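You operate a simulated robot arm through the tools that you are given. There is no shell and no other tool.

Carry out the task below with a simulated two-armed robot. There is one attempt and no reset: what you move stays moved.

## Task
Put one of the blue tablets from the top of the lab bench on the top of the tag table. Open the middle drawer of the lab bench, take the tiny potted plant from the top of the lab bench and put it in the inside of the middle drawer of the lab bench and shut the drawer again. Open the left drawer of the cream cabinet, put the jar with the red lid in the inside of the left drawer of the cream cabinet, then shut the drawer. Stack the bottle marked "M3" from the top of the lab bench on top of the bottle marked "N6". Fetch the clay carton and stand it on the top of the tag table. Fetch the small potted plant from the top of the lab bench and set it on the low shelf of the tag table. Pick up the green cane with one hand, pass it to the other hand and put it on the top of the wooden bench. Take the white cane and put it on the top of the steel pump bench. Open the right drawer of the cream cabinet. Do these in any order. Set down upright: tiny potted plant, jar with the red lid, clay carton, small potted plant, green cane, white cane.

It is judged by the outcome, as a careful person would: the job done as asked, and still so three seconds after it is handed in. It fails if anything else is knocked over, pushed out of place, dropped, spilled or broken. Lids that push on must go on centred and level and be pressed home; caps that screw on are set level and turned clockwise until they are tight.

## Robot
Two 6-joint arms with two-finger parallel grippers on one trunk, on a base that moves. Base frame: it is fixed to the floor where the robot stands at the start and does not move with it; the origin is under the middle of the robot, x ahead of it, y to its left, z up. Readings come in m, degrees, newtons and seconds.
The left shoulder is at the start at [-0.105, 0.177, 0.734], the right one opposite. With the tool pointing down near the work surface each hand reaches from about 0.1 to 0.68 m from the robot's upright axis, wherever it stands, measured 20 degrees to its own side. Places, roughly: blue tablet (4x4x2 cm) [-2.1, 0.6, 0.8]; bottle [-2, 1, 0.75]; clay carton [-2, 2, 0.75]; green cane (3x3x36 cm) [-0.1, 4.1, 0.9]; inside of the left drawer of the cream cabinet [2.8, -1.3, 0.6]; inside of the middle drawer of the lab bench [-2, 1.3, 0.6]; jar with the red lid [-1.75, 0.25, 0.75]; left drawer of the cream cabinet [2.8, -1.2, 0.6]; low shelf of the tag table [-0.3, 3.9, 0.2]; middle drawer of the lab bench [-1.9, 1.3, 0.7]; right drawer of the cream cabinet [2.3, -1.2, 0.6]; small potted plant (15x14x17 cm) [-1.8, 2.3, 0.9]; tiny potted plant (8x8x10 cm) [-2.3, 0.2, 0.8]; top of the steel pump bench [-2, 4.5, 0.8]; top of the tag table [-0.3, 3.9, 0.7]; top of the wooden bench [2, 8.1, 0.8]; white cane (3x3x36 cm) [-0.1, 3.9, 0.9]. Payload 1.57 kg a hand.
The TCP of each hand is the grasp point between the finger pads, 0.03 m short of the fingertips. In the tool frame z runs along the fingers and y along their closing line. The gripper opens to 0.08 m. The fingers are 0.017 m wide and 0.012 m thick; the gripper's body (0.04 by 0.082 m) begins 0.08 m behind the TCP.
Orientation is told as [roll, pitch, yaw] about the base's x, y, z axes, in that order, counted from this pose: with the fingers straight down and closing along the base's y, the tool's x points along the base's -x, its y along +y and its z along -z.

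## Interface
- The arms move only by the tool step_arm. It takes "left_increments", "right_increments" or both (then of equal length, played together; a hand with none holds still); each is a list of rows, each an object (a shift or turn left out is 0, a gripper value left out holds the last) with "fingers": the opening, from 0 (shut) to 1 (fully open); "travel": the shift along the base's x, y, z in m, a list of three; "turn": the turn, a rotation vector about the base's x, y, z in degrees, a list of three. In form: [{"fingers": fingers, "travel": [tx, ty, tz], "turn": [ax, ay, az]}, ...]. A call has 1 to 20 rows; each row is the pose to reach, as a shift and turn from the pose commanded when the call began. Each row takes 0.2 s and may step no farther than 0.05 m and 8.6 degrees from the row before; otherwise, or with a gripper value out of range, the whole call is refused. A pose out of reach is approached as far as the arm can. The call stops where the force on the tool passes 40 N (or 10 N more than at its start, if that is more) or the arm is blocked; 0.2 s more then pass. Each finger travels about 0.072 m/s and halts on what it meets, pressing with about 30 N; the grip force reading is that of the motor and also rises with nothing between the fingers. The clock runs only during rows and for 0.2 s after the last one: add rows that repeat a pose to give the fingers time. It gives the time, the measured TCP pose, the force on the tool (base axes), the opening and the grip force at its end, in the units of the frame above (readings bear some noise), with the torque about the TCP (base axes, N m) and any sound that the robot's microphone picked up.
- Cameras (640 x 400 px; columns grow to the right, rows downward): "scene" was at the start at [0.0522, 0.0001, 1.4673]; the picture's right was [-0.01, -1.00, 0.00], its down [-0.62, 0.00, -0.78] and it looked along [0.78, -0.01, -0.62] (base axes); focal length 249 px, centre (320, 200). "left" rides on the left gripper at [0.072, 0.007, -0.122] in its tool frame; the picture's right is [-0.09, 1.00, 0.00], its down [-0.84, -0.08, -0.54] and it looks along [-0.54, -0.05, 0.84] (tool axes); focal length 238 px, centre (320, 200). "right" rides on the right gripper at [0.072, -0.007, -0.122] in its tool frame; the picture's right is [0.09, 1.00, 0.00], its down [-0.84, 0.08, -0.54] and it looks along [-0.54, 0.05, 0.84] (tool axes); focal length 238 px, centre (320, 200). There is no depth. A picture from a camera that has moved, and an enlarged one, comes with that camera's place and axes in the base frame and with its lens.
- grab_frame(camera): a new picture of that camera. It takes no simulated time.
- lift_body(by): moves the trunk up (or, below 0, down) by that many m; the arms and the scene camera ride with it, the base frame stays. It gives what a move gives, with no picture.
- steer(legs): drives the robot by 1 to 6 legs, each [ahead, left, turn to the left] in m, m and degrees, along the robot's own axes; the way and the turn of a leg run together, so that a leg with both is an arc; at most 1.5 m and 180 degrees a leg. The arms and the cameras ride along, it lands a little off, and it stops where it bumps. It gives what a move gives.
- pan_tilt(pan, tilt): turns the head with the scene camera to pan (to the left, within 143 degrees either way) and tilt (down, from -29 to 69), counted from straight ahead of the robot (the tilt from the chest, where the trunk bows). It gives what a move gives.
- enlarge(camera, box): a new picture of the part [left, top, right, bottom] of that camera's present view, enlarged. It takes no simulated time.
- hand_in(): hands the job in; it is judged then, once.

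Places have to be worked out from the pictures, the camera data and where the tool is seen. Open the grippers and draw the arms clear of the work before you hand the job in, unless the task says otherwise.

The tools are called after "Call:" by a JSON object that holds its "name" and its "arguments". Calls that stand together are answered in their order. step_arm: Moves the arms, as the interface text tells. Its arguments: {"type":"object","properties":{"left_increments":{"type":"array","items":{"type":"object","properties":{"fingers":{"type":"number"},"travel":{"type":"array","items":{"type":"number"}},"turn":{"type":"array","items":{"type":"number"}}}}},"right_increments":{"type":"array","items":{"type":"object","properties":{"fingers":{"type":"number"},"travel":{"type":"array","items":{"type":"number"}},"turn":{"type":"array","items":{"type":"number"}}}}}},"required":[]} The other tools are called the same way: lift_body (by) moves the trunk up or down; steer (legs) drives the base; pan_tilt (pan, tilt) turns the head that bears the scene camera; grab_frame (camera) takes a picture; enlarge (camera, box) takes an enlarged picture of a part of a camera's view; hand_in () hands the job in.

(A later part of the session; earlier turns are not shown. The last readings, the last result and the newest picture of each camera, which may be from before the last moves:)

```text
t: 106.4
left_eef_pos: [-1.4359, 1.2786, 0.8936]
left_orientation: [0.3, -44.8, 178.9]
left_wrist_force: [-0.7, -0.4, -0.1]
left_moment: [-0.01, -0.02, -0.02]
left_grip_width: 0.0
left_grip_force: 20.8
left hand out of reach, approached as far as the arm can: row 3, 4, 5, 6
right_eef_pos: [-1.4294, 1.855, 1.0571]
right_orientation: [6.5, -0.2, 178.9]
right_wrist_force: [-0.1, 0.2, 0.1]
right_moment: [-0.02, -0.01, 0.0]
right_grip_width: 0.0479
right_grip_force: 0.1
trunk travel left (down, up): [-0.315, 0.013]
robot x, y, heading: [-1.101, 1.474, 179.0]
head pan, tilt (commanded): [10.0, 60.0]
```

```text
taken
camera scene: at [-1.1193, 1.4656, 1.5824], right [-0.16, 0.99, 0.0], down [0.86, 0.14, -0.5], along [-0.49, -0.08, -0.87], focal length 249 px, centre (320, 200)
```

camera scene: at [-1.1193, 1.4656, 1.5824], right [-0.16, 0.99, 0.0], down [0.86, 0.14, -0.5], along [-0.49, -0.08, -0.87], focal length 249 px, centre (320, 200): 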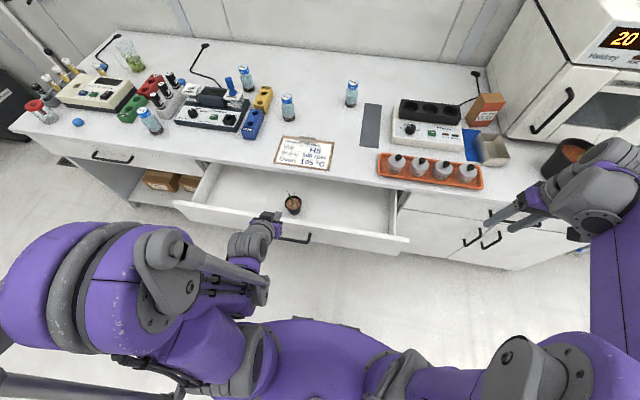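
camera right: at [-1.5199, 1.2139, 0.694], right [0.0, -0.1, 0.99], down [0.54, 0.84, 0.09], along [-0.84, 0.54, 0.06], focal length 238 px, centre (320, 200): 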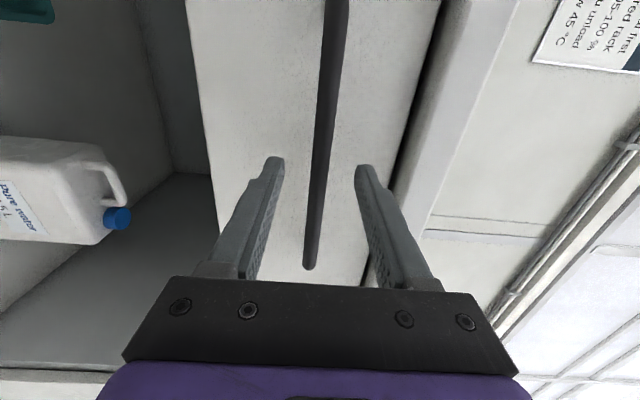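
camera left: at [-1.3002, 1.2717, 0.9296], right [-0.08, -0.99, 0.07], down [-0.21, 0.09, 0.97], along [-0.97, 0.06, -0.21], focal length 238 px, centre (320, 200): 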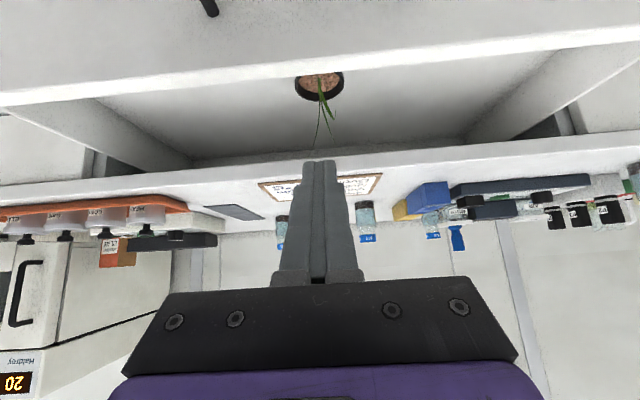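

Too close for a low reach; I'll back the base 0.22 m, then lower and come forward.

Call:
{"name": "steer", "arguments": {"legs": [[-0.22, 0, 1.0]]}}

Call:
{"name": "step_arm", "arguments": {"left_increments": [{"travel": [-0.04, 0.0, 0]}, {"travel": [-0.08, 0.0, -0.02]}, {"travel": [-0.12, 0.0, -0.05]}, {"travel": [-0.15, 0.0, -0.08]}, {"travel": [-0.17, 0.0, -0.11]}, {"travel": [-0.18, 0.0, -0.137]}]}}

Call:
{"name": "grab_frame", "arguments": {"camera": "left"}}

Call:
{"name": "grab_frame", "arguments": {"camera": "scene"}}

```text
t: 108.1
left_eef_pos: [-1.2144, 1.2712, 0.8938]
left_orientation: [0.4, -45.0, 179.8]
left_wrist_force: [-0.7, -0.2, -0.2]
left_moment: [-0.01, -0.02, -0.02]
left_grip_width: 0.0
left_grip_force: 21.7
right_eef_pos: [-1.2149, 1.8473, 1.0576]
right_orientation: [6.6, -0.2, 179.8]
right_wrist_force: [-0.1, 0.7, -0.1]
right_moment: [0.03, -0.01, 0.02]
right_grip_width: 0.0478
right_grip_force: 0.0
trunk travel left (down, up): [-0.315, 0.013]
robot x, y, heading: [-0.8798, 1.4729, 179.6]
head pan, tilt (commanded): [10.0, 60.0]
```

```text
t: 109.5
left_eef_pos: [-1.4156, 1.2726, 0.7718]
left_orientation: [0.4, -44.7, 179.9]
left_wrist_force: [0.4, 0.4, 0.5]
left_moment: [-0.02, -0.03, 0.0]
left_grip_width: 0.0
left_grip_force: 20.7
left hand out of reach, approached as far as the arm can: row 4, 5, 6
right_eef_pos: [-1.2149, 1.8476, 1.0558]
right_orientation: [6.6, -0.3, 179.8]
right_wrist_force: [0.3, 0.5, 0.1]
right_moment: [-0.03, 0.03, -0.02]
right_grip_width: 0.0481
right_grip_force: 0.0
trunk travel left (down, up): [-0.315, 0.013]
robot x, y, heading: [-0.8793, 1.4744, 179.9]
head pan, tilt (commanded): [10.0, 60.0]
```

```text
taken
camera left: at [-1.2799, 1.2671, 0.8072], right [-0.06, -1.0, 0.07], down [-0.21, 0.08, 0.97], along [-0.98, 0.05, -0.22], focal length 238 px, centre (320, 200)
```

left: 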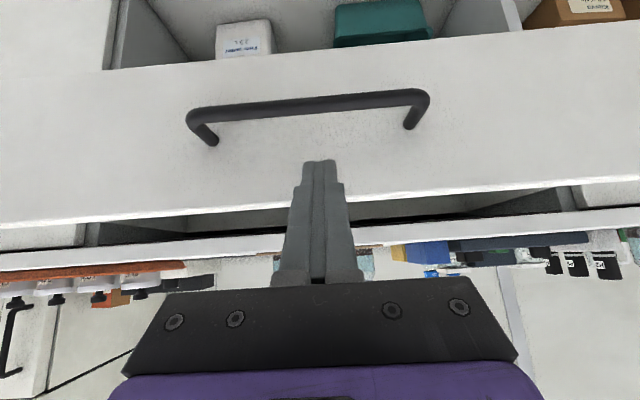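

```text
taken
camera scene: at [-0.8988, 1.4633, 1.5825], right [-0.17, 0.99, 0.0], down [0.85, 0.15, -0.5], along [-0.49, -0.09, -0.87], focal length 249 px, centre (320, 200)
```

scene: 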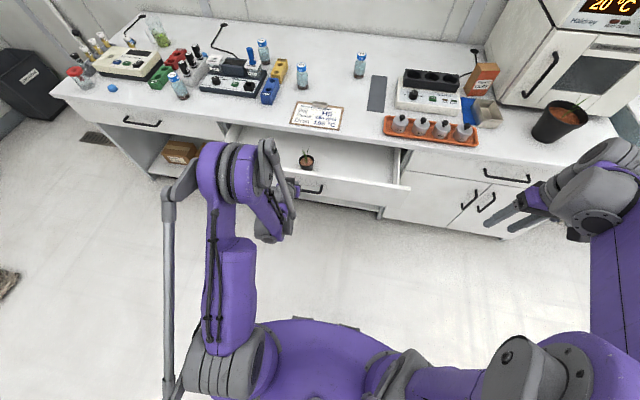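

The fingertip is at z≈0.75, near the panel's top edge (0.76). Lower the trunk 2 cm to centre the contact between handle and edge, then push.

Call:
{"name": "lift_body", "arguments": {"by": -0.02}}

Call:
{"name": "step_arm", "arguments": {"left_increments": [{"travel": [-0.02, 0.005, 0]}, {"travel": [-0.04, 0.005, 0]}, {"travel": [-0.06, 0.005, 0]}, {"travel": [-0.08, 0.005, 0]}, {"travel": [-0.1, 0.005, 0]}]}}

Call:
{"name": "grab_frame", "arguments": {"camera": "left"}}

```text
t: 110.2
left_eef_pos: [-1.4161, 1.2718, 0.7538]
left_orientation: [0.4, -44.9, 179.7]
left_wrist_force: [-0.4, -0.4, 0.8]
left_moment: [0.03, 0.01, -0.02]
left_grip_width: 0.0
left_grip_force: 21.9
right_eef_pos: [-1.2157, 1.8474, 1.0371]
right_orientation: [6.6, -0.2, 179.8]
right_wrist_force: [-0.1, -0.7, 0.1]
right_moment: [0.02, 0.0, -0.03]
right_grip_width: 0.0481
right_grip_force: 0.0
trunk travel left (down, up): [-0.295, 0.033]
robot x, y, heading: [-0.8775, 1.4757, 179.7]
head pan, tilt (commanded): [10.0, 60.0]
```

```text
t: 111.4
left_eef_pos: [-1.5179, 1.2757, 0.7546]
left_orientation: [0.4, -45.0, 179.8]
left_wrist_force: [-0.1, 1.1, -0.7]
left_moment: [0.02, -0.02, -0.01]
left_grip_width: 0.0
left_grip_force: 20.9
right_eef_pos: [-1.2152, 1.8474, 1.0378]
right_orientation: [6.6, -0.2, 179.9]
right_wrist_force: [-0.8, 0.1, 0.4]
right_moment: [0.0, -0.02, 0.0]
right_grip_width: 0.048
right_grip_force: 0.0
trunk travel left (down, up): [-0.295, 0.033]
robot x, y, heading: [-0.883, 1.4718, 179.9]
head pan, tilt (commanded): [10.0, 60.0]
```

```text
taken
camera left: at [-1.3825, 1.2696, 0.7901], right [-0.06, -1.0, 0.07], down [-0.21, 0.08, 0.97], along [-0.98, 0.05, -0.21], focal length 238 px, centre (320, 200)
```

left: 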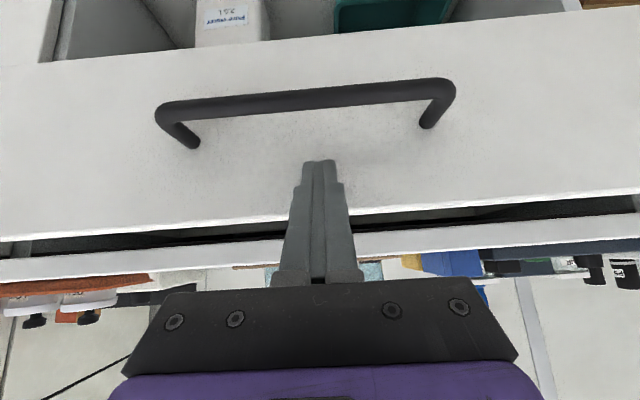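

The handle's apparent position shows the drawer is moving in with little resistance. Keep pushing until it seats.

Call:
{"name": "step_arm", "arguments": {"left_increments": [{"travel": [-0.025, 0, 0]}, {"travel": [-0.05, 0, 0]}, {"travel": [-0.075, 0, 0]}, {"travel": [-0.1, 0, 0]}, {"travel": [-0.12, 0, 0]}, {"travel": [-0.135, 0, 0]}, {"travel": [-0.145, 0, 0]}, {"travel": [-0.155, 0, 0]}, {"travel": [-0.165, 0, 0]}]}}

Call:
{"name": "grab_frame", "arguments": {"camera": "left"}}

Call:
{"name": "grab_frame", "arguments": {"camera": "scene"}}

```text
t: 113.5
left_eef_pos: [-1.6751, 1.2744, 0.754]
left_orientation: [0.5, -44.4, 179.9]
left_wrist_force: [31.0, 1.2, 4.9]
left_moment: [0.22, -0.37, -0.1]
left_grip_width: 0.0
left_grip_force: 20.9
right_eef_pos: [-1.2097, 1.8472, 1.0373]
right_orientation: [6.6, -0.4, 179.9]
right_wrist_force: [-0.4, -0.3, 0.2]
right_moment: [0.01, -0.01, -0.02]
right_grip_width: 0.0479
right_grip_force: 0.0
trunk travel left (down, up): [-0.295, 0.033]
robot x, y, heading: [-0.8794, 1.4708, 180.0]
head pan, tilt (commanded): [10.0, 60.0]
stopped in row 9 (left hand): the force on the tool passed its limit at 46 N (the readings are from after the stop); the commanded pose is now the measured one
```

```text
taken
camera left: at [-1.5396, 1.2692, 0.7916], right [-0.06, -1.0, 0.07], down [-0.22, 0.08, 0.97], along [-0.97, 0.05, -0.22], focal length 238 px, centre (320, 200)
```

left: 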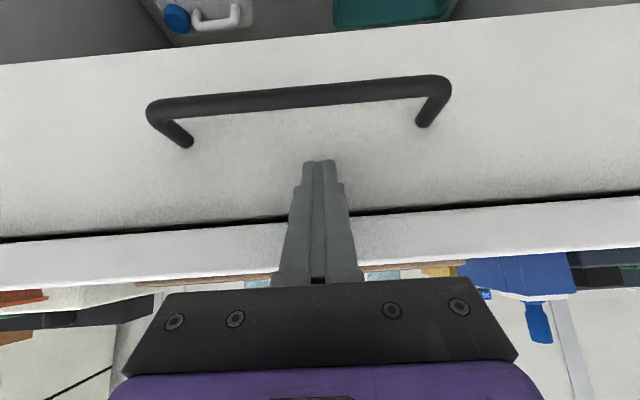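

```text
taken
camera scene: at [-0.8936, 1.464, 1.5614], right [-0.17, 0.98, 0.0], down [0.85, 0.15, -0.5], along [-0.49, -0.09, -0.86], focal length 249 px, centre (320, 200)
```

scene: 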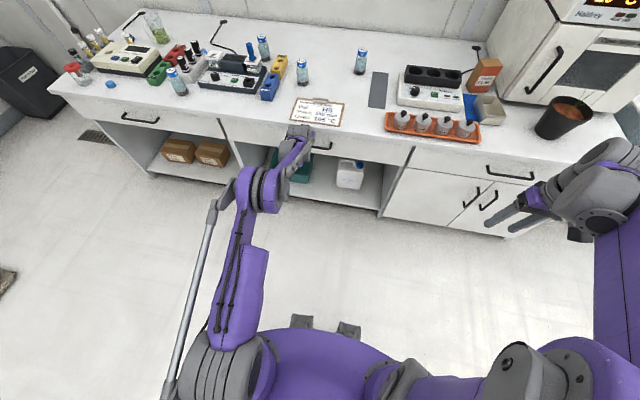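

The drawer is shut (hard stop). Now retreat the hand, raise it, and prepare for the M3→N6 stacking.

Call:
{"name": "step_arm", "arguments": {"left_increments": [{"travel": [0.04, 0, 0.01]}, {"travel": [0.07, 0, 0.04]}, {"travel": [0.09, 0, 0.08]}, {"travel": [0.1, 0, 0.12]}, {"travel": [0.11, 0, 0.16]}, {"travel": [0.12, 0, 0.2]}, {"travel": [0.13, 0, 0.24]}, {"travel": [0.14, 0, 0.28]}, {"travel": [0.15, 0, 0.32]}, {"travel": [0.16, 0, 0.36]}]}}

Call:
{"name": "steer", "arguments": {"legs": [[0.35, 0.2, 0]]}}

Call:
{"name": "pan_tilt", "arguments": {"pan": 0, "tilt": 50}}

Call:
{"name": "grab_frame", "arguments": {"camera": "scene"}}

```text
t: 115.7
left_eef_pos: [-1.5193, 1.2766, 1.1146]
left_orientation: [0.4, -44.5, 179.8]
left_wrist_force: [-0.3, 0.3, -0.5]
left_moment: [-0.02, 0.0, -0.03]
left_grip_width: 0.0
left_grip_force: 21.6
right_eef_pos: [-1.2136, 1.8476, 1.0381]
right_orientation: [6.7, -0.2, 179.8]
right_wrist_force: [-0.1, 0.4, -0.2]
right_moment: [0.01, 0.0, -0.01]
right_grip_width: 0.048
right_grip_force: 0.1
trunk travel left (down, up): [-0.295, 0.033]
robot x, y, heading: [-0.8769, 1.4738, 180.0]
head pan, tilt (commanded): [10.0, 60.0]
```

```text
t: 118.3
left_eef_pos: [-1.8717, 1.0782, 1.1131]
left_orientation: [0.3, -44.4, 179.8]
left_wrist_force: [0.0, 0.8, 0.2]
left_moment: [-0.04, -0.01, 0.01]
left_grip_width: 0.0001
left_grip_force: 21.5
right_eef_pos: [-1.5666, 1.6498, 1.0371]
right_orientation: [6.5, -0.3, 179.8]
right_wrist_force: [0.6, 0.1, -0.6]
right_moment: [0.05, -0.02, 0.0]
right_grip_width: 0.048
right_grip_force: 0.1
trunk travel left (down, up): [-0.295, 0.033]
robot x, y, heading: [-1.226, 1.2761, 180.0]
head pan, tilt (commanded): [10.0, 60.0]
```

```text
t: 119.0
left_eef_pos: [-1.8705, 1.0785, 1.113]
left_orientation: [0.4, -44.5, 179.8]
left_wrist_force: [0.0, -0.4, 0.0]
left_moment: [0.04, -0.02, -0.02]
left_grip_width: 0.0
left_grip_force: 20.8
right_eef_pos: [-1.566, 1.6504, 1.0363]
right_orientation: [6.7, -0.2, 179.8]
right_wrist_force: [0.2, 0.3, 0.6]
right_moment: [0.02, 0.01, -0.03]
right_grip_width: 0.0479
right_grip_force: 0.1
trunk travel left (down, up): [-0.295, 0.033]
robot x, y, heading: [-1.2314, 1.2777, 179.8]
head pan, tilt (commanded): [0.0, 50.0]
```

```text
taken
camera scene: at [-1.2619, 1.277, 1.5737], right [0.0, 1.0, 0.0], down [0.77, 0.0, -0.64], along [-0.64, 0.0, -0.77], focal length 249 px, centre (320, 200)
```

scene: 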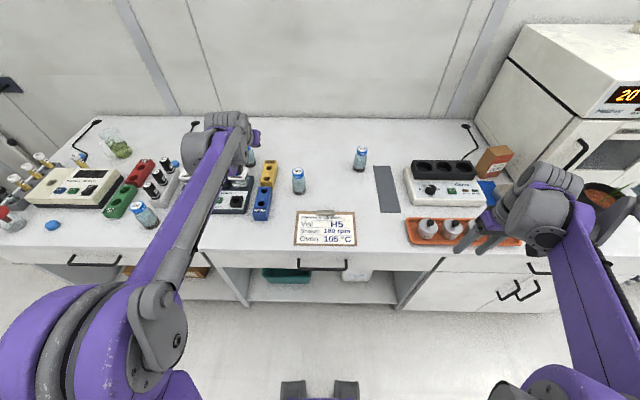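

The left arm hides N6, so I'll swing it aside (also easing the tilt to 30°) and take close-ups of both bottles.

Call:
{"name": "step_arm", "arguments": {"left_increments": [{"travel": [0.03, -0.03, 0.01], "turn": [0, -3, 0], "fingers": 1}, {"travel": [0.06, -0.06, 0.02], "turn": [0, -6, 0]}, {"travel": [0.09, -0.09, 0.03], "turn": [0, -9, 0]}, {"travel": [0.12, -0.12, 0.04], "turn": [0, -12, 0]}, {"travel": [0.15, -0.15, 0.05], "turn": [0, -14.5, 0]}, {"travel": [0.18, -0.18, 0.06], "turn": [0, -14.5, 0]}, {"travel": [0.21, -0.21, 0.07], "turn": [0, -14.5, 0]}, {"travel": [0.24, -0.24, 0.07], "turn": [0, -14.5, 0]}, {"travel": [0.27, -0.27, 0.07], "turn": [0, -14.5, 0]}]}}

Call:
{"name": "grab_frame", "arguments": {"camera": "scene"}}

Call:
{"name": "enlarge", "arguments": {"camera": "scene", "box": [200, 120, 360, 220]}}

```text
t: 121.0
left_eef_pos: [-1.6, 0.8081, 1.1837]
left_orientation: [0.3, -30.1, 179.6]
left_wrist_force: [0.4, -0.3, 0.1]
left_moment: [0.01, 0.06, 0.03]
left_grip_width: 0.0799
left_grip_force: 0.1
right_eef_pos: [-1.5657, 1.6501, 1.0368]
right_orientation: [6.6, -0.3, 179.9]
right_wrist_force: [-0.4, 0.2, -0.5]
right_moment: [-0.02, -0.05, -0.02]
right_grip_width: 0.0479
right_grip_force: 0.1
trunk travel left (down, up): [-0.295, 0.033]
robot x, y, heading: [-1.2309, 1.2744, 179.9]
head pan, tilt (commanded): [0.0, 50.0]
```

```text
taken
camera scene: at [-1.2611, 1.2765, 1.5737], right [0.0, 1.0, 0.0], down [0.77, 0.0, -0.64], along [-0.64, 0.0, -0.77], focal length 249 px, centre (320, 200)
```

scene: 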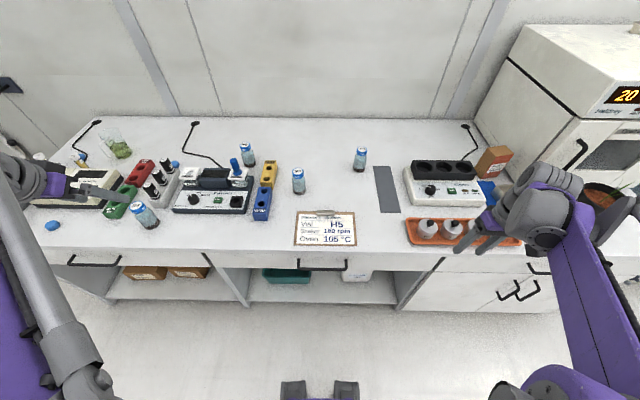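

```text
4.00 times, centred on (280, 170) of scene
camera zoom: at [-1.2611, 1.2765, 1.5737], right [0.0, 1.0, 0.0], down [0.77, 0.0, -0.64], along [-0.64, 0.0, -0.77], focal length 995 px, centre (480, 320)
```

zoom: 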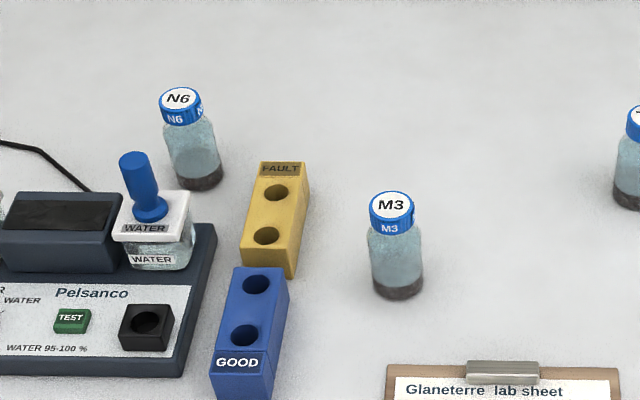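

M3 ≈ [-1.961, 1.192], N6 ≈ [-2.124, 0.955], height ≈0.112 m, body ≈52 mm. I'll drive in closer (to x≈-1.48) and take a second measurement.

Call:
{"name": "steer", "arguments": {"legs": [[0.25, 0, 0]]}}

Call:
{"name": "pan_tilt", "arguments": {"pan": 0, "tilt": 55}}

Call:
{"name": "grab_frame", "arguments": {"camera": "scene"}}

Call:
{"name": "enlarge", "arguments": {"camera": "scene", "box": [190, 90, 350, 190]}}

```text
t: 122.8
left_eef_pos: [-1.8486, 0.8079, 1.1833]
left_orientation: [0.4, -29.9, -180.0]
left_wrist_force: [0.0, -0.2, 0.6]
left_moment: [-0.01, -0.03, 0.01]
left_grip_width: 0.08
left_grip_force: 0.0
right_eef_pos: [-1.8156, 1.6498, 1.0366]
right_orientation: [6.6, -0.2, -180.0]
right_wrist_force: [-0.1, -0.4, 0.1]
right_moment: [0.03, 0.02, 0.04]
right_grip_width: 0.0478
right_grip_force: 0.0
trunk travel left (down, up): [-0.295, 0.033]
robot x, y, heading: [-1.479, 1.2738, -179.9]
head pan, tilt (commanded): [0.0, 50.0]
```

```text
t: 123.5
left_eef_pos: [-1.8492, 0.8068, 1.1837]
left_orientation: [0.3, -30.1, -179.9]
left_wrist_force: [-0.9, -0.5, 0.1]
left_moment: [0.02, -0.01, -0.01]
left_grip_width: 0.0801
left_grip_force: 0.1
right_eef_pos: [-1.8159, 1.6477, 1.0365]
right_orientation: [6.6, -0.3, -179.9]
right_wrist_force: [-0.7, -0.6, 0.0]
right_moment: [-0.02, -0.04, 0.0]
right_grip_width: 0.0482
right_grip_force: 0.2
trunk travel left (down, up): [-0.295, 0.033]
robot x, y, heading: [-1.476, 1.2766, -179.9]
head pan, tilt (commanded): [0.0, 55.0]
```

```text
taken
camera scene: at [-1.5063, 1.2768, 1.5672], right [0.0, 1.0, 0.0], down [0.82, 0.0, -0.57], along [-0.57, 0.0, -0.82], focal length 249 px, centre (320, 200)
```

scene: 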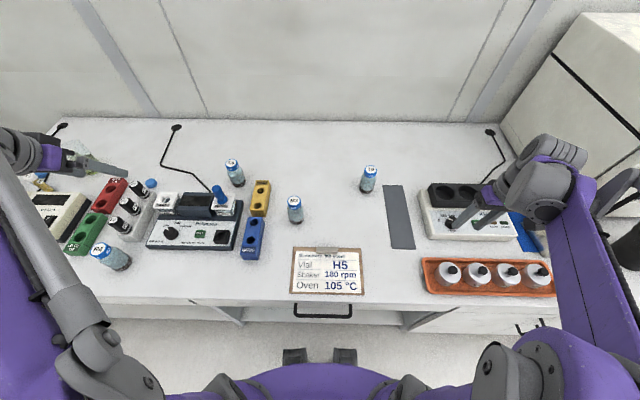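

```text
4.00 times, centred on (270, 140) of scene
camera zoom: at [-1.5063, 1.2768, 1.5672], right [0.0, 1.0, 0.0], down [0.82, 0.0, -0.57], along [-0.57, 0.0, -0.82], focal length 995 px, centre (520, 440)
```

zoom: 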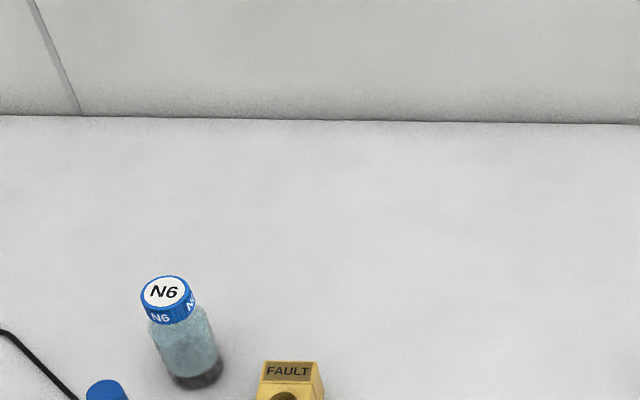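

Call:
{"name": "enlarge", "arguments": {"camera": "scene", "box": [200, 150, 360, 250]}}

```text
4.00 times, centred on (280, 200) of scene
camera zoom: at [-1.5063, 1.2768, 1.5672], right [0.0, 1.0, 0.0], down [0.82, 0.0, -0.57], along [-0.57, 0.0, -0.82], focal length 995 px, centre (480, 200)
```

zoom: 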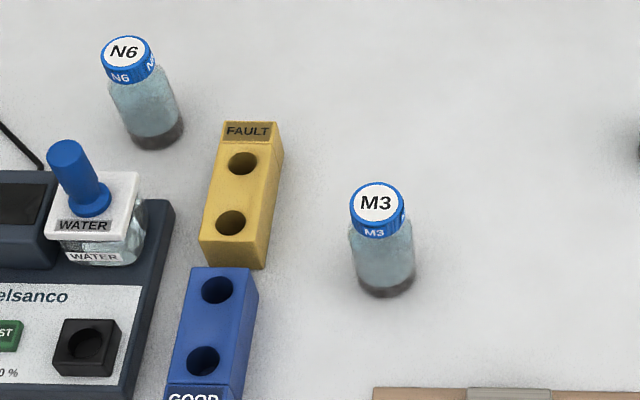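

Refined: M3 ≈ [-1.958, 1.1935], N6 ≈ [-2.125, 0.959], stopper top in front of N6 about z≈0.94. I'll bring the left hand (30° tilt) to a pre-grasp behind/above M3.

Call:
{"name": "step_arm", "arguments": {"left_increments": [{"travel": [-0.003, 0.045, -0.015], "fingers": 1}, {"travel": [-0.006, 0.09, -0.03]}, {"travel": [-0.01, 0.135, -0.045]}, {"travel": [-0.013, 0.18, -0.06]}, {"travel": [-0.016, 0.225, -0.075]}, {"travel": [-0.02, 0.27, -0.09]}, {"travel": [-0.023, 0.315, -0.105]}, {"travel": [-0.026, 0.355, -0.13]}, {"travel": [-0.029, 0.387, -0.16]}, {"travel": [-0.029, 0.387, -0.184]}]}}

Call:
{"name": "grab_frame", "arguments": {"camera": "left"}}

Call:
{"name": "grab_frame", "arguments": {"camera": "scene"}}

```text
t: 125.7
left_eef_pos: [-1.8796, 1.1967, 0.9983]
left_orientation: [0.3, -29.9, -179.9]
left_wrist_force: [-0.1, -0.1, 0.9]
left_moment: [0.01, -0.01, 0.03]
left_grip_width: 0.0798
left_grip_force: 0.1
right_eef_pos: [-1.8163, 1.6479, 1.037]
right_orientation: [6.6, -0.2, -180.0]
right_wrist_force: [0.1, -0.2, 0.2]
right_moment: [0.01, 0.03, 0.01]
right_grip_width: 0.048
right_grip_force: 0.0
trunk travel left (down, up): [-0.295, 0.033]
robot x, y, heading: [-1.4772, 1.2737, -179.8]
head pan, tilt (commanded): [0.0, 55.0]
```

```text
taken
camera left: at [-1.7568, 1.1913, 1.0683], right [-0.08, -1.0, 0.05], down [-0.45, 0.08, 0.89], along [-0.89, 0.04, -0.46], focal length 238 px, centre (320, 200)
```

left: 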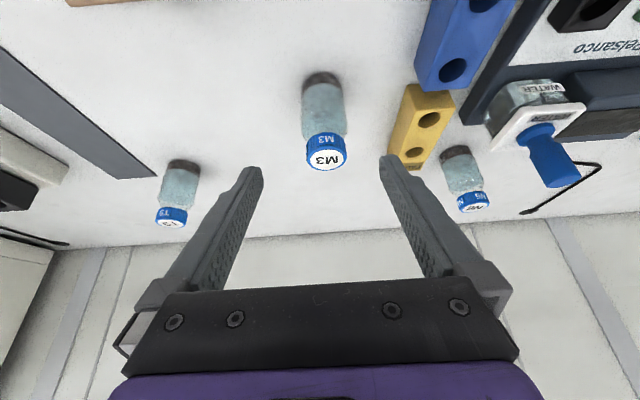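

```text
taken
camera scene: at [-1.5058, 1.2765, 1.5672], right [0.0, 1.0, 0.0], down [0.82, 0.0, -0.57], along [-0.57, 0.0, -0.82], focal length 249 px, centre (320, 200)
```

scene: 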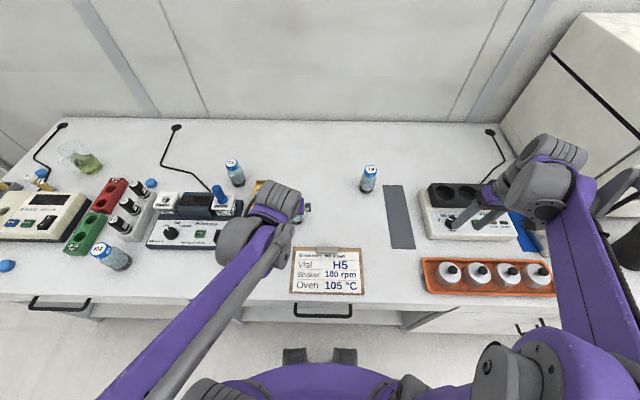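

The wrist camera agrees: M3 at ≈[-1.959, 1.192]. Advance along the finger axis to straddle its body, then close.

Call:
{"name": "step_arm", "arguments": {"left_increments": [{"travel": [-0.012, -0.0045, -0.03], "fingers": 1}, {"travel": [-0.029, -0.0045, -0.06], "fingers": 1}, {"travel": [-0.046, -0.0045, -0.09], "fingers": 1}, {"travel": [-0.063, -0.0045, -0.12], "fingers": 1}, {"travel": [-0.079, -0.0045, -0.148], "fingers": 1}]}}

Call:
{"name": "grab_frame", "arguments": {"camera": "left"}}

```text
t: 126.9
left_eef_pos: [-1.9582, 1.1882, 0.8508]
left_orientation: [0.3, -30.0, -180.1]
left_wrist_force: [-0.2, -0.4, 0.0]
left_moment: [0.01, 0.04, 0.0]
left_grip_width: 0.0801
left_grip_force: 0.0
right_eef_pos: [-1.8171, 1.6473, 1.037]
right_orientation: [6.6, -0.2, -180.0]
right_wrist_force: [-0.1, -0.4, 0.5]
right_moment: [-0.02, -0.02, 0.0]
right_grip_width: 0.0479
right_grip_force: 0.1
trunk travel left (down, up): [-0.295, 0.033]
robot x, y, heading: [-1.474, 1.2739, -179.9]
head pan, tilt (commanded): [0.0, 55.0]
```

```text
taken
camera left: at [-1.8359, 1.1838, 0.9204], right [-0.08, -1.0, 0.05], down [-0.45, 0.08, 0.89], along [-0.89, 0.05, -0.46], focal length 238 px, centre (320, 200)
```

left: 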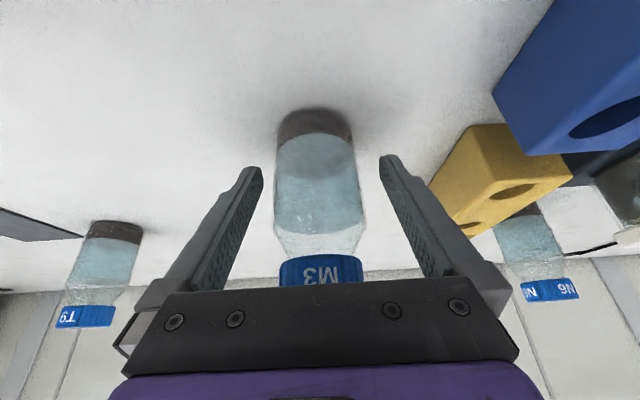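

M3 is centred between the fingers. Close the grip.

Call:
{"name": "step_arm", "arguments": {"left_increments": [{"fingers": 0}, {"fingers": 0}, {"fingers": 0}, {"fingers": 0}]}}

Call:
{"name": "grab_frame", "arguments": {"camera": "left"}}

```text
t: 127.9
left_eef_pos: [-1.9562, 1.1894, 0.8525]
left_orientation: [0.3, -30.1, -180.0]
left_wrist_force: [-0.4, 1.2, 5.5]
left_moment: [0.3, 0.11, 0.0]
left_grip_width: 0.0549
left_grip_force: 30.2
right_eef_pos: [-1.8157, 1.6485, 1.0361]
right_orientation: [6.6, -0.2, -180.0]
right_wrist_force: [0.1, -0.5, 0.2]
right_moment: [0.01, 0.01, 0.0]
right_grip_width: 0.0477
right_grip_force: 0.1
trunk travel left (down, up): [-0.295, 0.033]
robot x, y, heading: [-1.4782, 1.2777, -180.0]
head pan, tilt (commanded): [0.0, 55.0]
```

```text
taken
camera left: at [-1.8349, 1.184, 0.9213], right [-0.08, -1.0, 0.05], down [-0.45, 0.08, 0.89], along [-0.89, 0.05, -0.46], focal length 238 px, centre (320, 200)
```

left: 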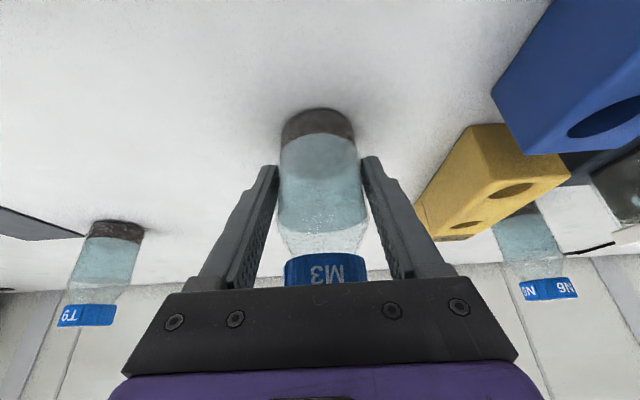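

Gripped at 55 mm. Lift straight up ~17 cm.

Call:
{"name": "step_arm", "arguments": {"left_increments": [{"travel": [0, 0, 0.01]}, {"travel": [0, 0, 0.03]}, {"travel": [0, 0, 0.06]}, {"travel": [0, 0, 0.1]}, {"travel": [0, 0, 0.14]}, {"travel": [0, 0, 0.17]}, {"travel": [0, 0, 0.17]}]}}

Call:
{"name": "grab_frame", "arguments": {"camera": "left"}}

```text
t: 129.5
left_eef_pos: [-1.9567, 1.1899, 1.0218]
left_orientation: [0.4, -30.0, -180.1]
left_wrist_force: [-0.2, -0.2, -2.1]
left_moment: [0.01, -0.02, -0.01]
left_grip_width: 0.0553
left_grip_force: 30.1
right_eef_pos: [-1.8162, 1.6489, 1.0366]
right_orientation: [6.6, -0.2, -179.9]
right_wrist_force: [1.2, 0.6, 0.3]
right_moment: [-0.02, 0.0, -0.02]
right_grip_width: 0.0477
right_grip_force: 0.0
trunk travel left (down, up): [-0.295, 0.033]
robot x, y, heading: [-1.474, 1.2741, -180.0]
head pan, tilt (commanded): [0.0, 55.0]
```

```text
taken
camera left: at [-1.836, 1.1839, 1.0905], right [-0.08, -1.0, 0.05], down [-0.45, 0.08, 0.89], along [-0.89, 0.04, -0.46], focal length 238 px, centre (320, 200)
```

left: 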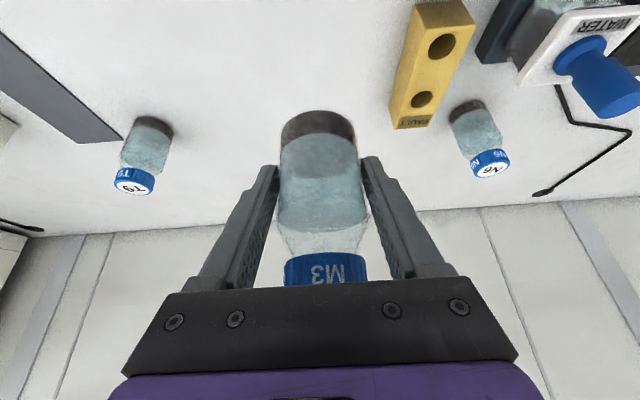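

N6 measures ≈[-2.129, 0.959]; M3 sits ~8 mm ahead of my TCP in -x, so relative to the grasp I need to shift by about [-0.166, -0.23]. I'll move above N6 at this height.

Call:
{"name": "step_arm", "arguments": {"left_increments": [{"travel": [-0.027, -0.038, 0]}, {"travel": [-0.055, -0.077, 0]}, {"travel": [-0.083, -0.115, 0]}, {"travel": [-0.11, -0.154, 0]}, {"travel": [-0.138, -0.192, 0]}, {"travel": [-0.166, -0.231, 0]}, {"travel": [-0.166, -0.231, 0]}]}}

Call:
{"name": "grab_frame", "arguments": {"camera": "left"}}

Call:
{"name": "enlarge", "arguments": {"camera": "scene", "box": [160, 110, 320, 210]}}

```text
t: 131.1
left_eef_pos: [-2.1241, 0.9565, 1.0212]
left_orientation: [0.4, -30.1, -180.0]
left_wrist_force: [0.5, -0.1, -2.8]
left_moment: [-0.02, -0.05, 0.01]
left_grip_width: 0.0552
left_grip_force: 30.0
right_eef_pos: [-1.8165, 1.6501, 1.0366]
right_orientation: [6.7, -0.2, -180.0]
right_wrist_force: [0.9, 0.5, 0.6]
right_moment: [-0.04, 0.01, 0.02]
right_grip_width: 0.0481
right_grip_force: 0.1
trunk travel left (down, up): [-0.295, 0.033]
robot x, y, heading: [-1.4792, 1.2771, -180.0]
head pan, tilt (commanded): [0.0, 55.0]
```

```text
taken
camera left: at [-2.002, 0.951, 1.0909], right [-0.08, -1.0, 0.05], down [-0.45, 0.08, 0.89], along [-0.89, 0.04, -0.46], focal length 238 px, centre (320, 200)
```

left: 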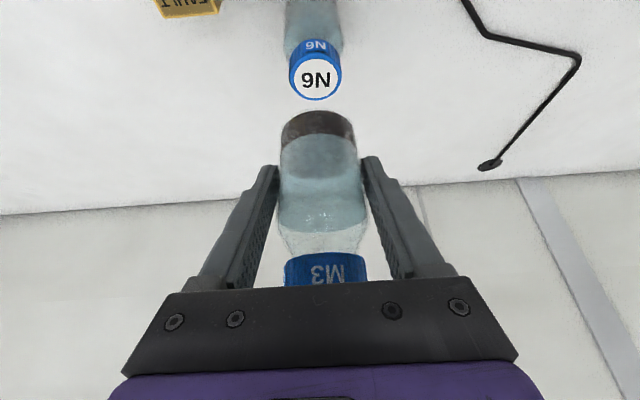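

```text
4.00 times, centred on (240, 160) of scene
camera zoom: at [-1.5053, 1.2775, 1.5672], right [0.0, 1.0, 0.0], down [0.82, 0.0, -0.57], along [-0.57, 0.0, -0.82], focal length 995 px, centre (640, 360)
```

zoom: 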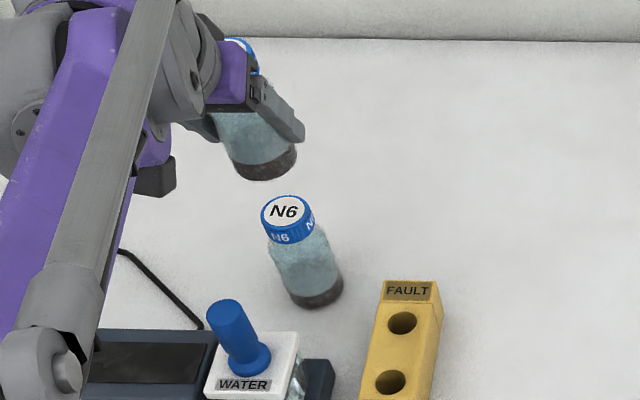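

Both cameras show M3 ~4 mm too far in -x relative to N6. I correct that and lower to just above N6's cap.

Call:
{"name": "step_arm", "arguments": {"left_increments": [{"travel": [0.004, -0.001, -0.02]}, {"travel": [0.004, -0.001, -0.036]}, {"travel": [0.004, -0.001, -0.046]}, {"travel": [0.004, -0.001, -0.046]}]}}

Call:
{"name": "grab_frame", "arguments": {"camera": "left"}}

Call:
{"name": "enlarge", "arguments": {"camera": "scene", "box": [180, 120, 300, 195]}}

```text
t: 132.1
left_eef_pos: [-2.1195, 0.9585, 0.9762]
left_orientation: [0.3, -30.0, -180.0]
left_wrist_force: [0.4, -1.0, -3.3]
left_moment: [0.01, -0.04, 0.0]
left_grip_width: 0.0549
left_grip_force: 30.1
right_eef_pos: [-1.8173, 1.6491, 1.0377]
right_orientation: [6.6, -0.2, -180.0]
right_wrist_force: [0.5, 0.8, 0.1]
right_moment: [-0.03, 0.01, 0.01]
right_grip_width: 0.0478
right_grip_force: 0.1
trunk travel left (down, up): [-0.295, 0.033]
robot x, y, heading: [-1.4772, 1.2792, -180.0]
head pan, tilt (commanded): [0.0, 55.0]
```

```text
taken
camera left: at [-1.9979, 0.9523, 1.0453], right [-0.08, -1.0, 0.05], down [-0.45, 0.08, 0.89], along [-0.89, 0.04, -0.46], focal length 238 px, centre (320, 200)
```

left: 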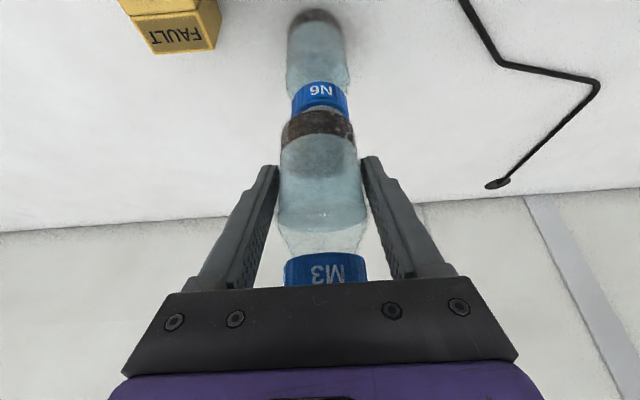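

```text
5.33 times, centred on (240, 158) of scene
camera zoom: at [-1.506, 1.2767, 1.5672], right [0.0, 1.0, 0.0], down [0.82, 0.0, -0.57], along [-0.57, 0.0, -0.82], focal length 1326 px, centre (747, 427)
```

zoom: 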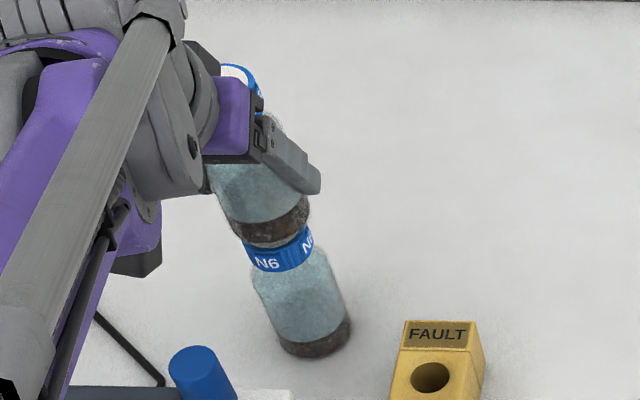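

Alignment looks good in both views. Lower gently until contact.

Call:
{"name": "step_arm", "arguments": {"left_increments": [{"travel": [0, 0, -0.004]}, {"travel": [0, 0, -0.007]}, {"travel": [0, 0, -0.009]}]}}

```text
t: 132.9
left_eef_pos: [-2.119, 0.9584, 0.9659]
left_orientation: [0.3, -30.0, -180.1]
left_wrist_force: [-0.1, 0.4, -2.7]
left_moment: [-0.01, -0.04, -0.04]
left_grip_width: 0.055
left_grip_force: 30.3
right_eef_pos: [-1.8159, 1.6478, 1.0369]
right_orientation: [6.6, -0.2, -180.0]
right_wrist_force: [-0.4, -0.1, -0.4]
right_moment: [-0.01, -0.02, 0.0]
right_grip_width: 0.0482
right_grip_force: 0.0
trunk travel left (down, up): [-0.295, 0.033]
robot x, y, heading: [-1.4777, 1.275, -179.8]
head pan, tilt (commanded): [0.0, 55.0]
```

Call:
{"name": "step_arm", "arguments": {"left_increments": [{"travel": [0, 0, -0.002]}, {"travel": [0, 0, -0.003]}]}}

```text
t: 133.5
left_eef_pos: [-2.1181, 0.9562, 0.9648]
left_orientation: [0.3, -30.1, -180.0]
left_wrist_force: [-1.0, -1.1, 0.3]
left_moment: [-0.01, 0.13, 0.05]
left_grip_width: 0.055
left_grip_force: 30.2
right_eef_pos: [-1.8168, 1.6497, 1.0375]
right_orientation: [6.6, -0.2, -179.9]
right_wrist_force: [-0.3, -0.3, 0.7]
right_moment: [0.0, 0.03, -0.01]
right_grip_width: 0.048
right_grip_force: 0.1
trunk travel left (down, up): [-0.295, 0.033]
robot x, y, heading: [-1.4779, 1.2767, -179.6]
head pan, tilt (commanded): [0.0, 55.0]
```

Contact is beginning (weight is being carried). One more millimetre, then I open the fingers gently.

Call:
{"name": "step_arm", "arguments": {"left_increments": [{"travel": [0, 0, -0.0015]}, {"travel": [0, 0, -0.0015]}]}}

Call:
{"name": "enlarge", "arguments": {"camera": "left", "box": [220, 0, 420, 125]}}

```text
t: 134.1
left_eef_pos: [-2.1188, 0.9574, 0.9642]
left_orientation: [0.3, -30.2, -180.0]
left_wrist_force: [-0.7, -1.7, 10.7]
left_moment: [0.12, 0.29, 0.05]
left_grip_width: 0.0549
left_grip_force: 29.6
right_eef_pos: [-1.8159, 1.6488, 1.0373]
right_orientation: [6.5, -0.2, -180.0]
right_wrist_force: [0.2, -0.4, 0.0]
right_moment: [0.03, -0.01, -0.02]
right_grip_width: 0.048
right_grip_force: 0.0
trunk travel left (down, up): [-0.295, 0.033]
robot x, y, heading: [-1.4792, 1.2762, -179.5]
head pan, tilt (commanded): [0.0, 55.0]
```

```text
3.20 times, centred on (320, 62) of left
camera zoom: at [-1.9965, 0.9525, 1.0332], right [-0.08, -1.0, 0.05], down [-0.45, 0.08, 0.89], along [-0.89, 0.04, -0.46], focal length 763 px, centre (320, 640)
```

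zoom: 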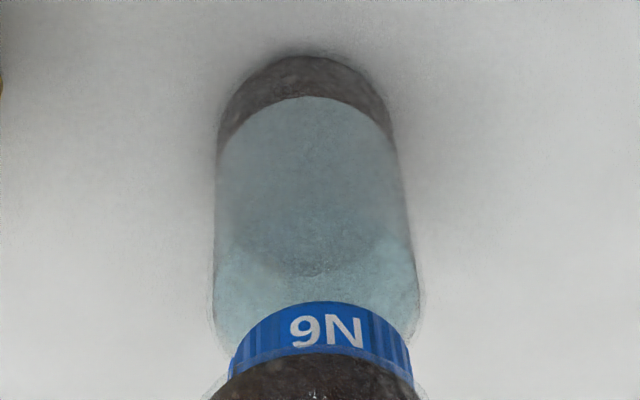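

Contact is firm (~13 N). I ease up 1 mm and open the fingers.

Call:
{"name": "step_arm", "arguments": {"left_increments": [{"travel": [0, 0, 0.001]}, {"travel": [0, 0, 0.001], "fingers": 0.8}, {"travel": [0, 0, 0.001], "fingers": 0.9}, {"travel": [0, 0, 0.001], "fingers": 1}, {"travel": [0, 0, 0.001], "fingers": 1}]}}

Call:
{"name": "grab_frame", "arguments": {"camera": "left"}}

Call:
{"name": "enlarge", "arguments": {"camera": "scene", "box": [180, 120, 300, 195]}}

```text
t: 135.3
left_eef_pos: [-2.1176, 0.9586, 0.9639]
left_orientation: [0.2, -29.9, -179.9]
left_wrist_force: [0.6, 0.7, -0.6]
left_moment: [-0.02, 0.0, 0.01]
left_grip_width: 0.0802
left_grip_force: 0.2
right_eef_pos: [-1.8163, 1.6493, 1.0364]
right_orientation: [6.6, -0.2, -180.0]
right_wrist_force: [-0.4, 0.6, 0.0]
right_moment: [0.0, -0.01, -0.01]
right_grip_width: 0.0481
right_grip_force: 0.1
trunk travel left (down, up): [-0.295, 0.033]
robot x, y, heading: [-1.4795, 1.2772, -179.9]
head pan, tilt (commanded): [0.0, 55.0]
```

```text
taken
camera left: at [-1.9968, 0.9527, 1.0331], right [-0.08, -1.0, 0.05], down [-0.45, 0.08, 0.89], along [-0.89, 0.04, -0.46], focal length 238 px, centre (320, 200)
```

left: 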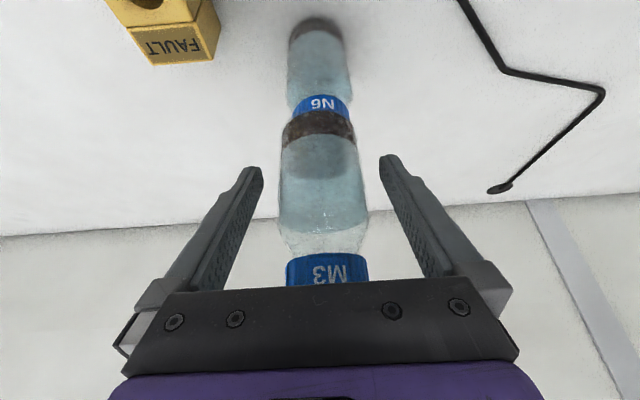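

```text
5.33 times, centred on (240, 158) of scene
camera zoom: at [-1.5057, 1.2768, 1.5672], right [0.0, 1.0, 0.0], down [0.82, 0.0, -0.57], along [-0.57, 0.0, -0.82], focal length 1326 px, centre (747, 427)
```

zoom: 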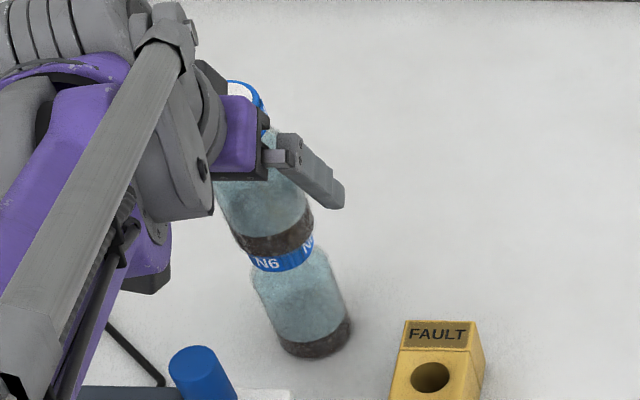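

M3 stands on N6. Retreat along the finger axis (up and back), keeping the fingers clear.

Call:
{"name": "step_arm", "arguments": {"left_increments": [{"travel": [0.01, 0, 0.017]}, {"travel": [0.02, 0, 0.035]}, {"travel": [0.035, 0, 0.061]}, {"travel": [0.05, 0, 0.087]}, {"travel": [0.07, 0, 0.121]}, {"travel": [0.09, 0, 0.156]}, {"travel": [0.12, 0, 0.18]}, {"travel": [0.16, 0, 0.19]}, {"travel": [0.2, -0.01, 0.2]}, {"travel": [0.24, -0.03, 0.2]}]}}

Call:
{"name": "grab_frame", "arguments": {"camera": "scene"}}

Call:
{"name": "enlarge", "arguments": {"camera": "scene", "box": [180, 100, 300, 195]}}

```text
t: 137.5
left_eef_pos: [-1.8752, 0.9295, 1.1622]
left_orientation: [0.2, -30.2, 179.9]
left_wrist_force: [0.3, 0.1, -0.7]
left_moment: [0.03, 0.02, 0.04]
left_grip_width: 0.0799
left_grip_force: 0.1
right_eef_pos: [-1.8153, 1.6482, 1.0367]
right_orientation: [6.7, -0.2, -180.0]
right_wrist_force: [0.1, -0.8, 1.1]
right_moment: [0.02, 0.02, -0.01]
right_grip_width: 0.0481
right_grip_force: 0.1
trunk travel left (down, up): [-0.295, 0.033]
robot x, y, heading: [-1.482, 1.2751, -179.9]
head pan, tilt (commanded): [0.0, 55.0]
```

```text
taken
camera scene: at [-1.5046, 1.2767, 1.5672], right [0.0, 1.0, 0.0], down [0.82, 0.0, -0.57], along [-0.57, 0.0, -0.82], focal length 249 px, centre (320, 200)
```

scene: 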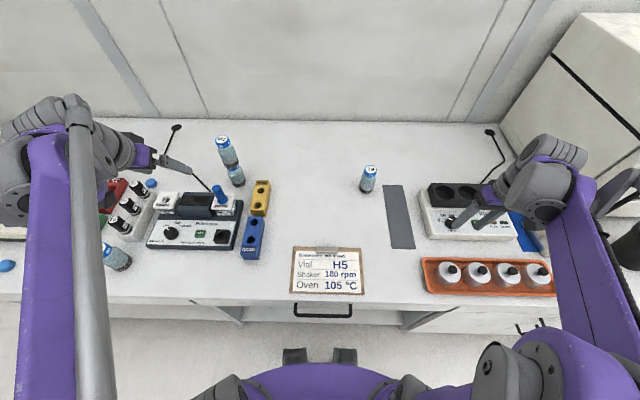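

```text
4.21 times, centred on (240, 148) of scene
camera zoom: at [-1.5046, 1.2767, 1.5672], right [0.0, 1.0, 0.0], down [0.82, 0.0, -0.57], along [-0.57, 0.0, -0.82], focal length 1047 px, centre (657, 421)
```

zoom: 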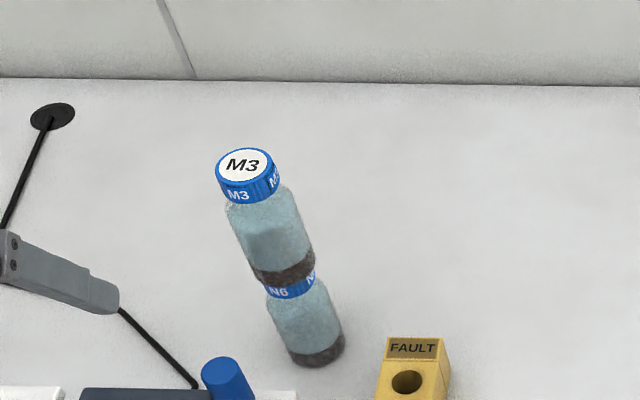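

Stack done: M3 sits centred on N6. Next, fetch a blue tablet (the front one near [-1.79, 0.28]) with the left hand; I'll back up, strafe, and straighten the left hand to fingers-down.

Call:
{"name": "steer", "arguments": {"legs": [[-0.24, 0, 0], [0, 0.79, 0]]}}

Call:
{"name": "step_arm", "arguments": {"left_increments": [{"travel": [0.02, 0, -0.01], "turn": [0, -7.5, 0]}, {"travel": [0.0, 0, -0.02], "turn": [0, -15, 0]}, {"travel": [-0.02, 0, -0.03], "turn": [0, -22.5, 0]}, {"travel": [-0.04, 0, -0.04], "turn": [0, -30, 0]}]}}

Call:
{"name": "grab_frame", "arguments": {"camera": "scene"}}

Call:
{"name": "grab_frame", "arguments": {"camera": "left"}}

```text
t: 146.3
left_eef_pos: [-1.6348, 0.13, 1.1626]
left_orientation: [0.2, -30.0, 179.7]
left_wrist_force: [-0.6, -0.7, -0.4]
left_moment: [0.04, 0.02, 0.0]
left_grip_width: 0.08
left_grip_force: 0.0
right_eef_pos: [-1.57, 0.8506, 1.0368]
right_orientation: [6.6, -0.2, 179.8]
right_wrist_force: [1.0, -0.6, -0.3]
right_moment: [-0.02, -0.01, 0.02]
right_grip_width: 0.0481
right_grip_force: 0.1
trunk travel left (down, up): [-0.295, 0.033]
robot x, y, heading: [-1.2336, 0.4766, 179.7]
head pan, tilt (commanded): [0.0, 55.0]
```

```text
t: 147.3
left_eef_pos: [-1.6756, 0.129, 1.123]
left_orientation: [0.1, 0.3, 179.8]
left_wrist_force: [-0.1, 0.0, 1.1]
left_moment: [0.02, 0.01, -0.01]
left_grip_width: 0.0802
left_grip_force: 0.1
right_eef_pos: [-1.5732, 0.8479, 1.0362]
right_orientation: [6.5, -0.1, 179.8]
right_wrist_force: [-0.7, 0.5, 0.9]
right_moment: [0.01, -0.04, 0.01]
right_grip_width: 0.0481
right_grip_force: 0.0
trunk travel left (down, up): [-0.295, 0.033]
robot x, y, heading: [-1.2324, 0.4772, 179.7]
head pan, tilt (commanded): [0.0, 55.0]
```

```text
taken
camera scene: at [-1.2637, 0.4753, 1.5672], right [0.0, 1.0, 0.0], down [0.82, 0.0, -0.57], along [-0.57, 0.0, -0.82], focal length 249 px, centre (320, 200)
```

scene: 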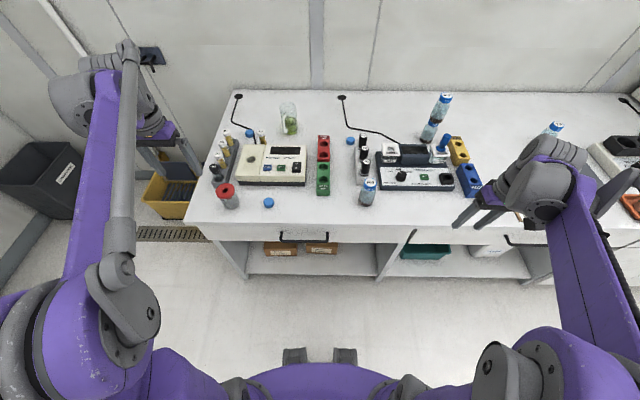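

```text
taken
camera left: at [-1.6067, 0.1239, 1.2452], right [-0.1, -1.0, 0.0], down [-0.84, 0.08, 0.54], along [-0.54, 0.05, -0.84], focal length 238 px, centre (320, 200)
```

left: 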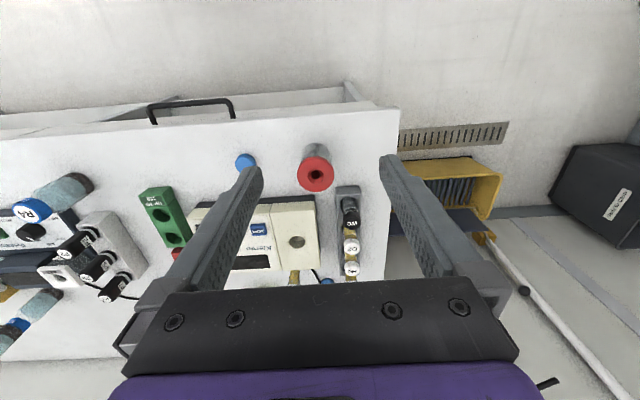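

The tablet is at about [-1.782, 0.285]. Move laterally above it first (staying high over the jar), then descend to just above it.

Call:
{"name": "step_arm", "arguments": {"left_increments": [{"travel": [-0.025, 0.04, 0], "fingers": 1}, {"travel": [-0.05, 0.08, 0]}, {"travel": [-0.08, 0.118, 0]}, {"travel": [-0.106, 0.156, 0]}, {"travel": [-0.106, 0.156, -0.045]}, {"travel": [-0.106, 0.156, -0.09]}, {"travel": [-0.106, 0.156, -0.135]}, {"travel": [-0.106, 0.156, -0.18]}, {"travel": [-0.106, 0.156, -0.22]}]}}

Call:
{"name": "grab_frame", "arguments": {"camera": "left"}}

```text
t: 149.3
left_eef_pos: [-1.7817, 0.286, 0.9025]
left_orientation: [0.2, 0.0, 179.7]
left_wrist_force: [0.5, 1.0, -0.4]
left_moment: [0.02, 0.02, 0.01]
left_grip_width: 0.0799
left_grip_force: 0.0
right_eef_pos: [-1.5702, 0.8494, 1.0371]
right_orientation: [6.6, -0.3, 179.7]
right_wrist_force: [0.6, -0.5, 0.0]
right_moment: [0.0, 0.0, -0.02]
right_grip_width: 0.048
right_grip_force: 0.0
trunk travel left (down, up): [-0.295, 0.033]
robot x, y, heading: [-1.2338, 0.4758, 179.8]
head pan, tilt (commanded): [0.0, 55.0]
```

```text
taken
camera left: at [-1.7111, 0.2813, 1.0241], right [-0.1, -1.0, 0.0], down [-0.84, 0.08, 0.54], along [-0.54, 0.05, -0.84], focal length 238 px, centre (320, 200)
```

left: 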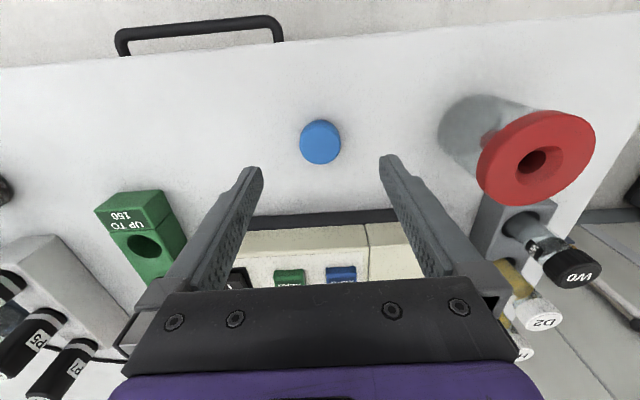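

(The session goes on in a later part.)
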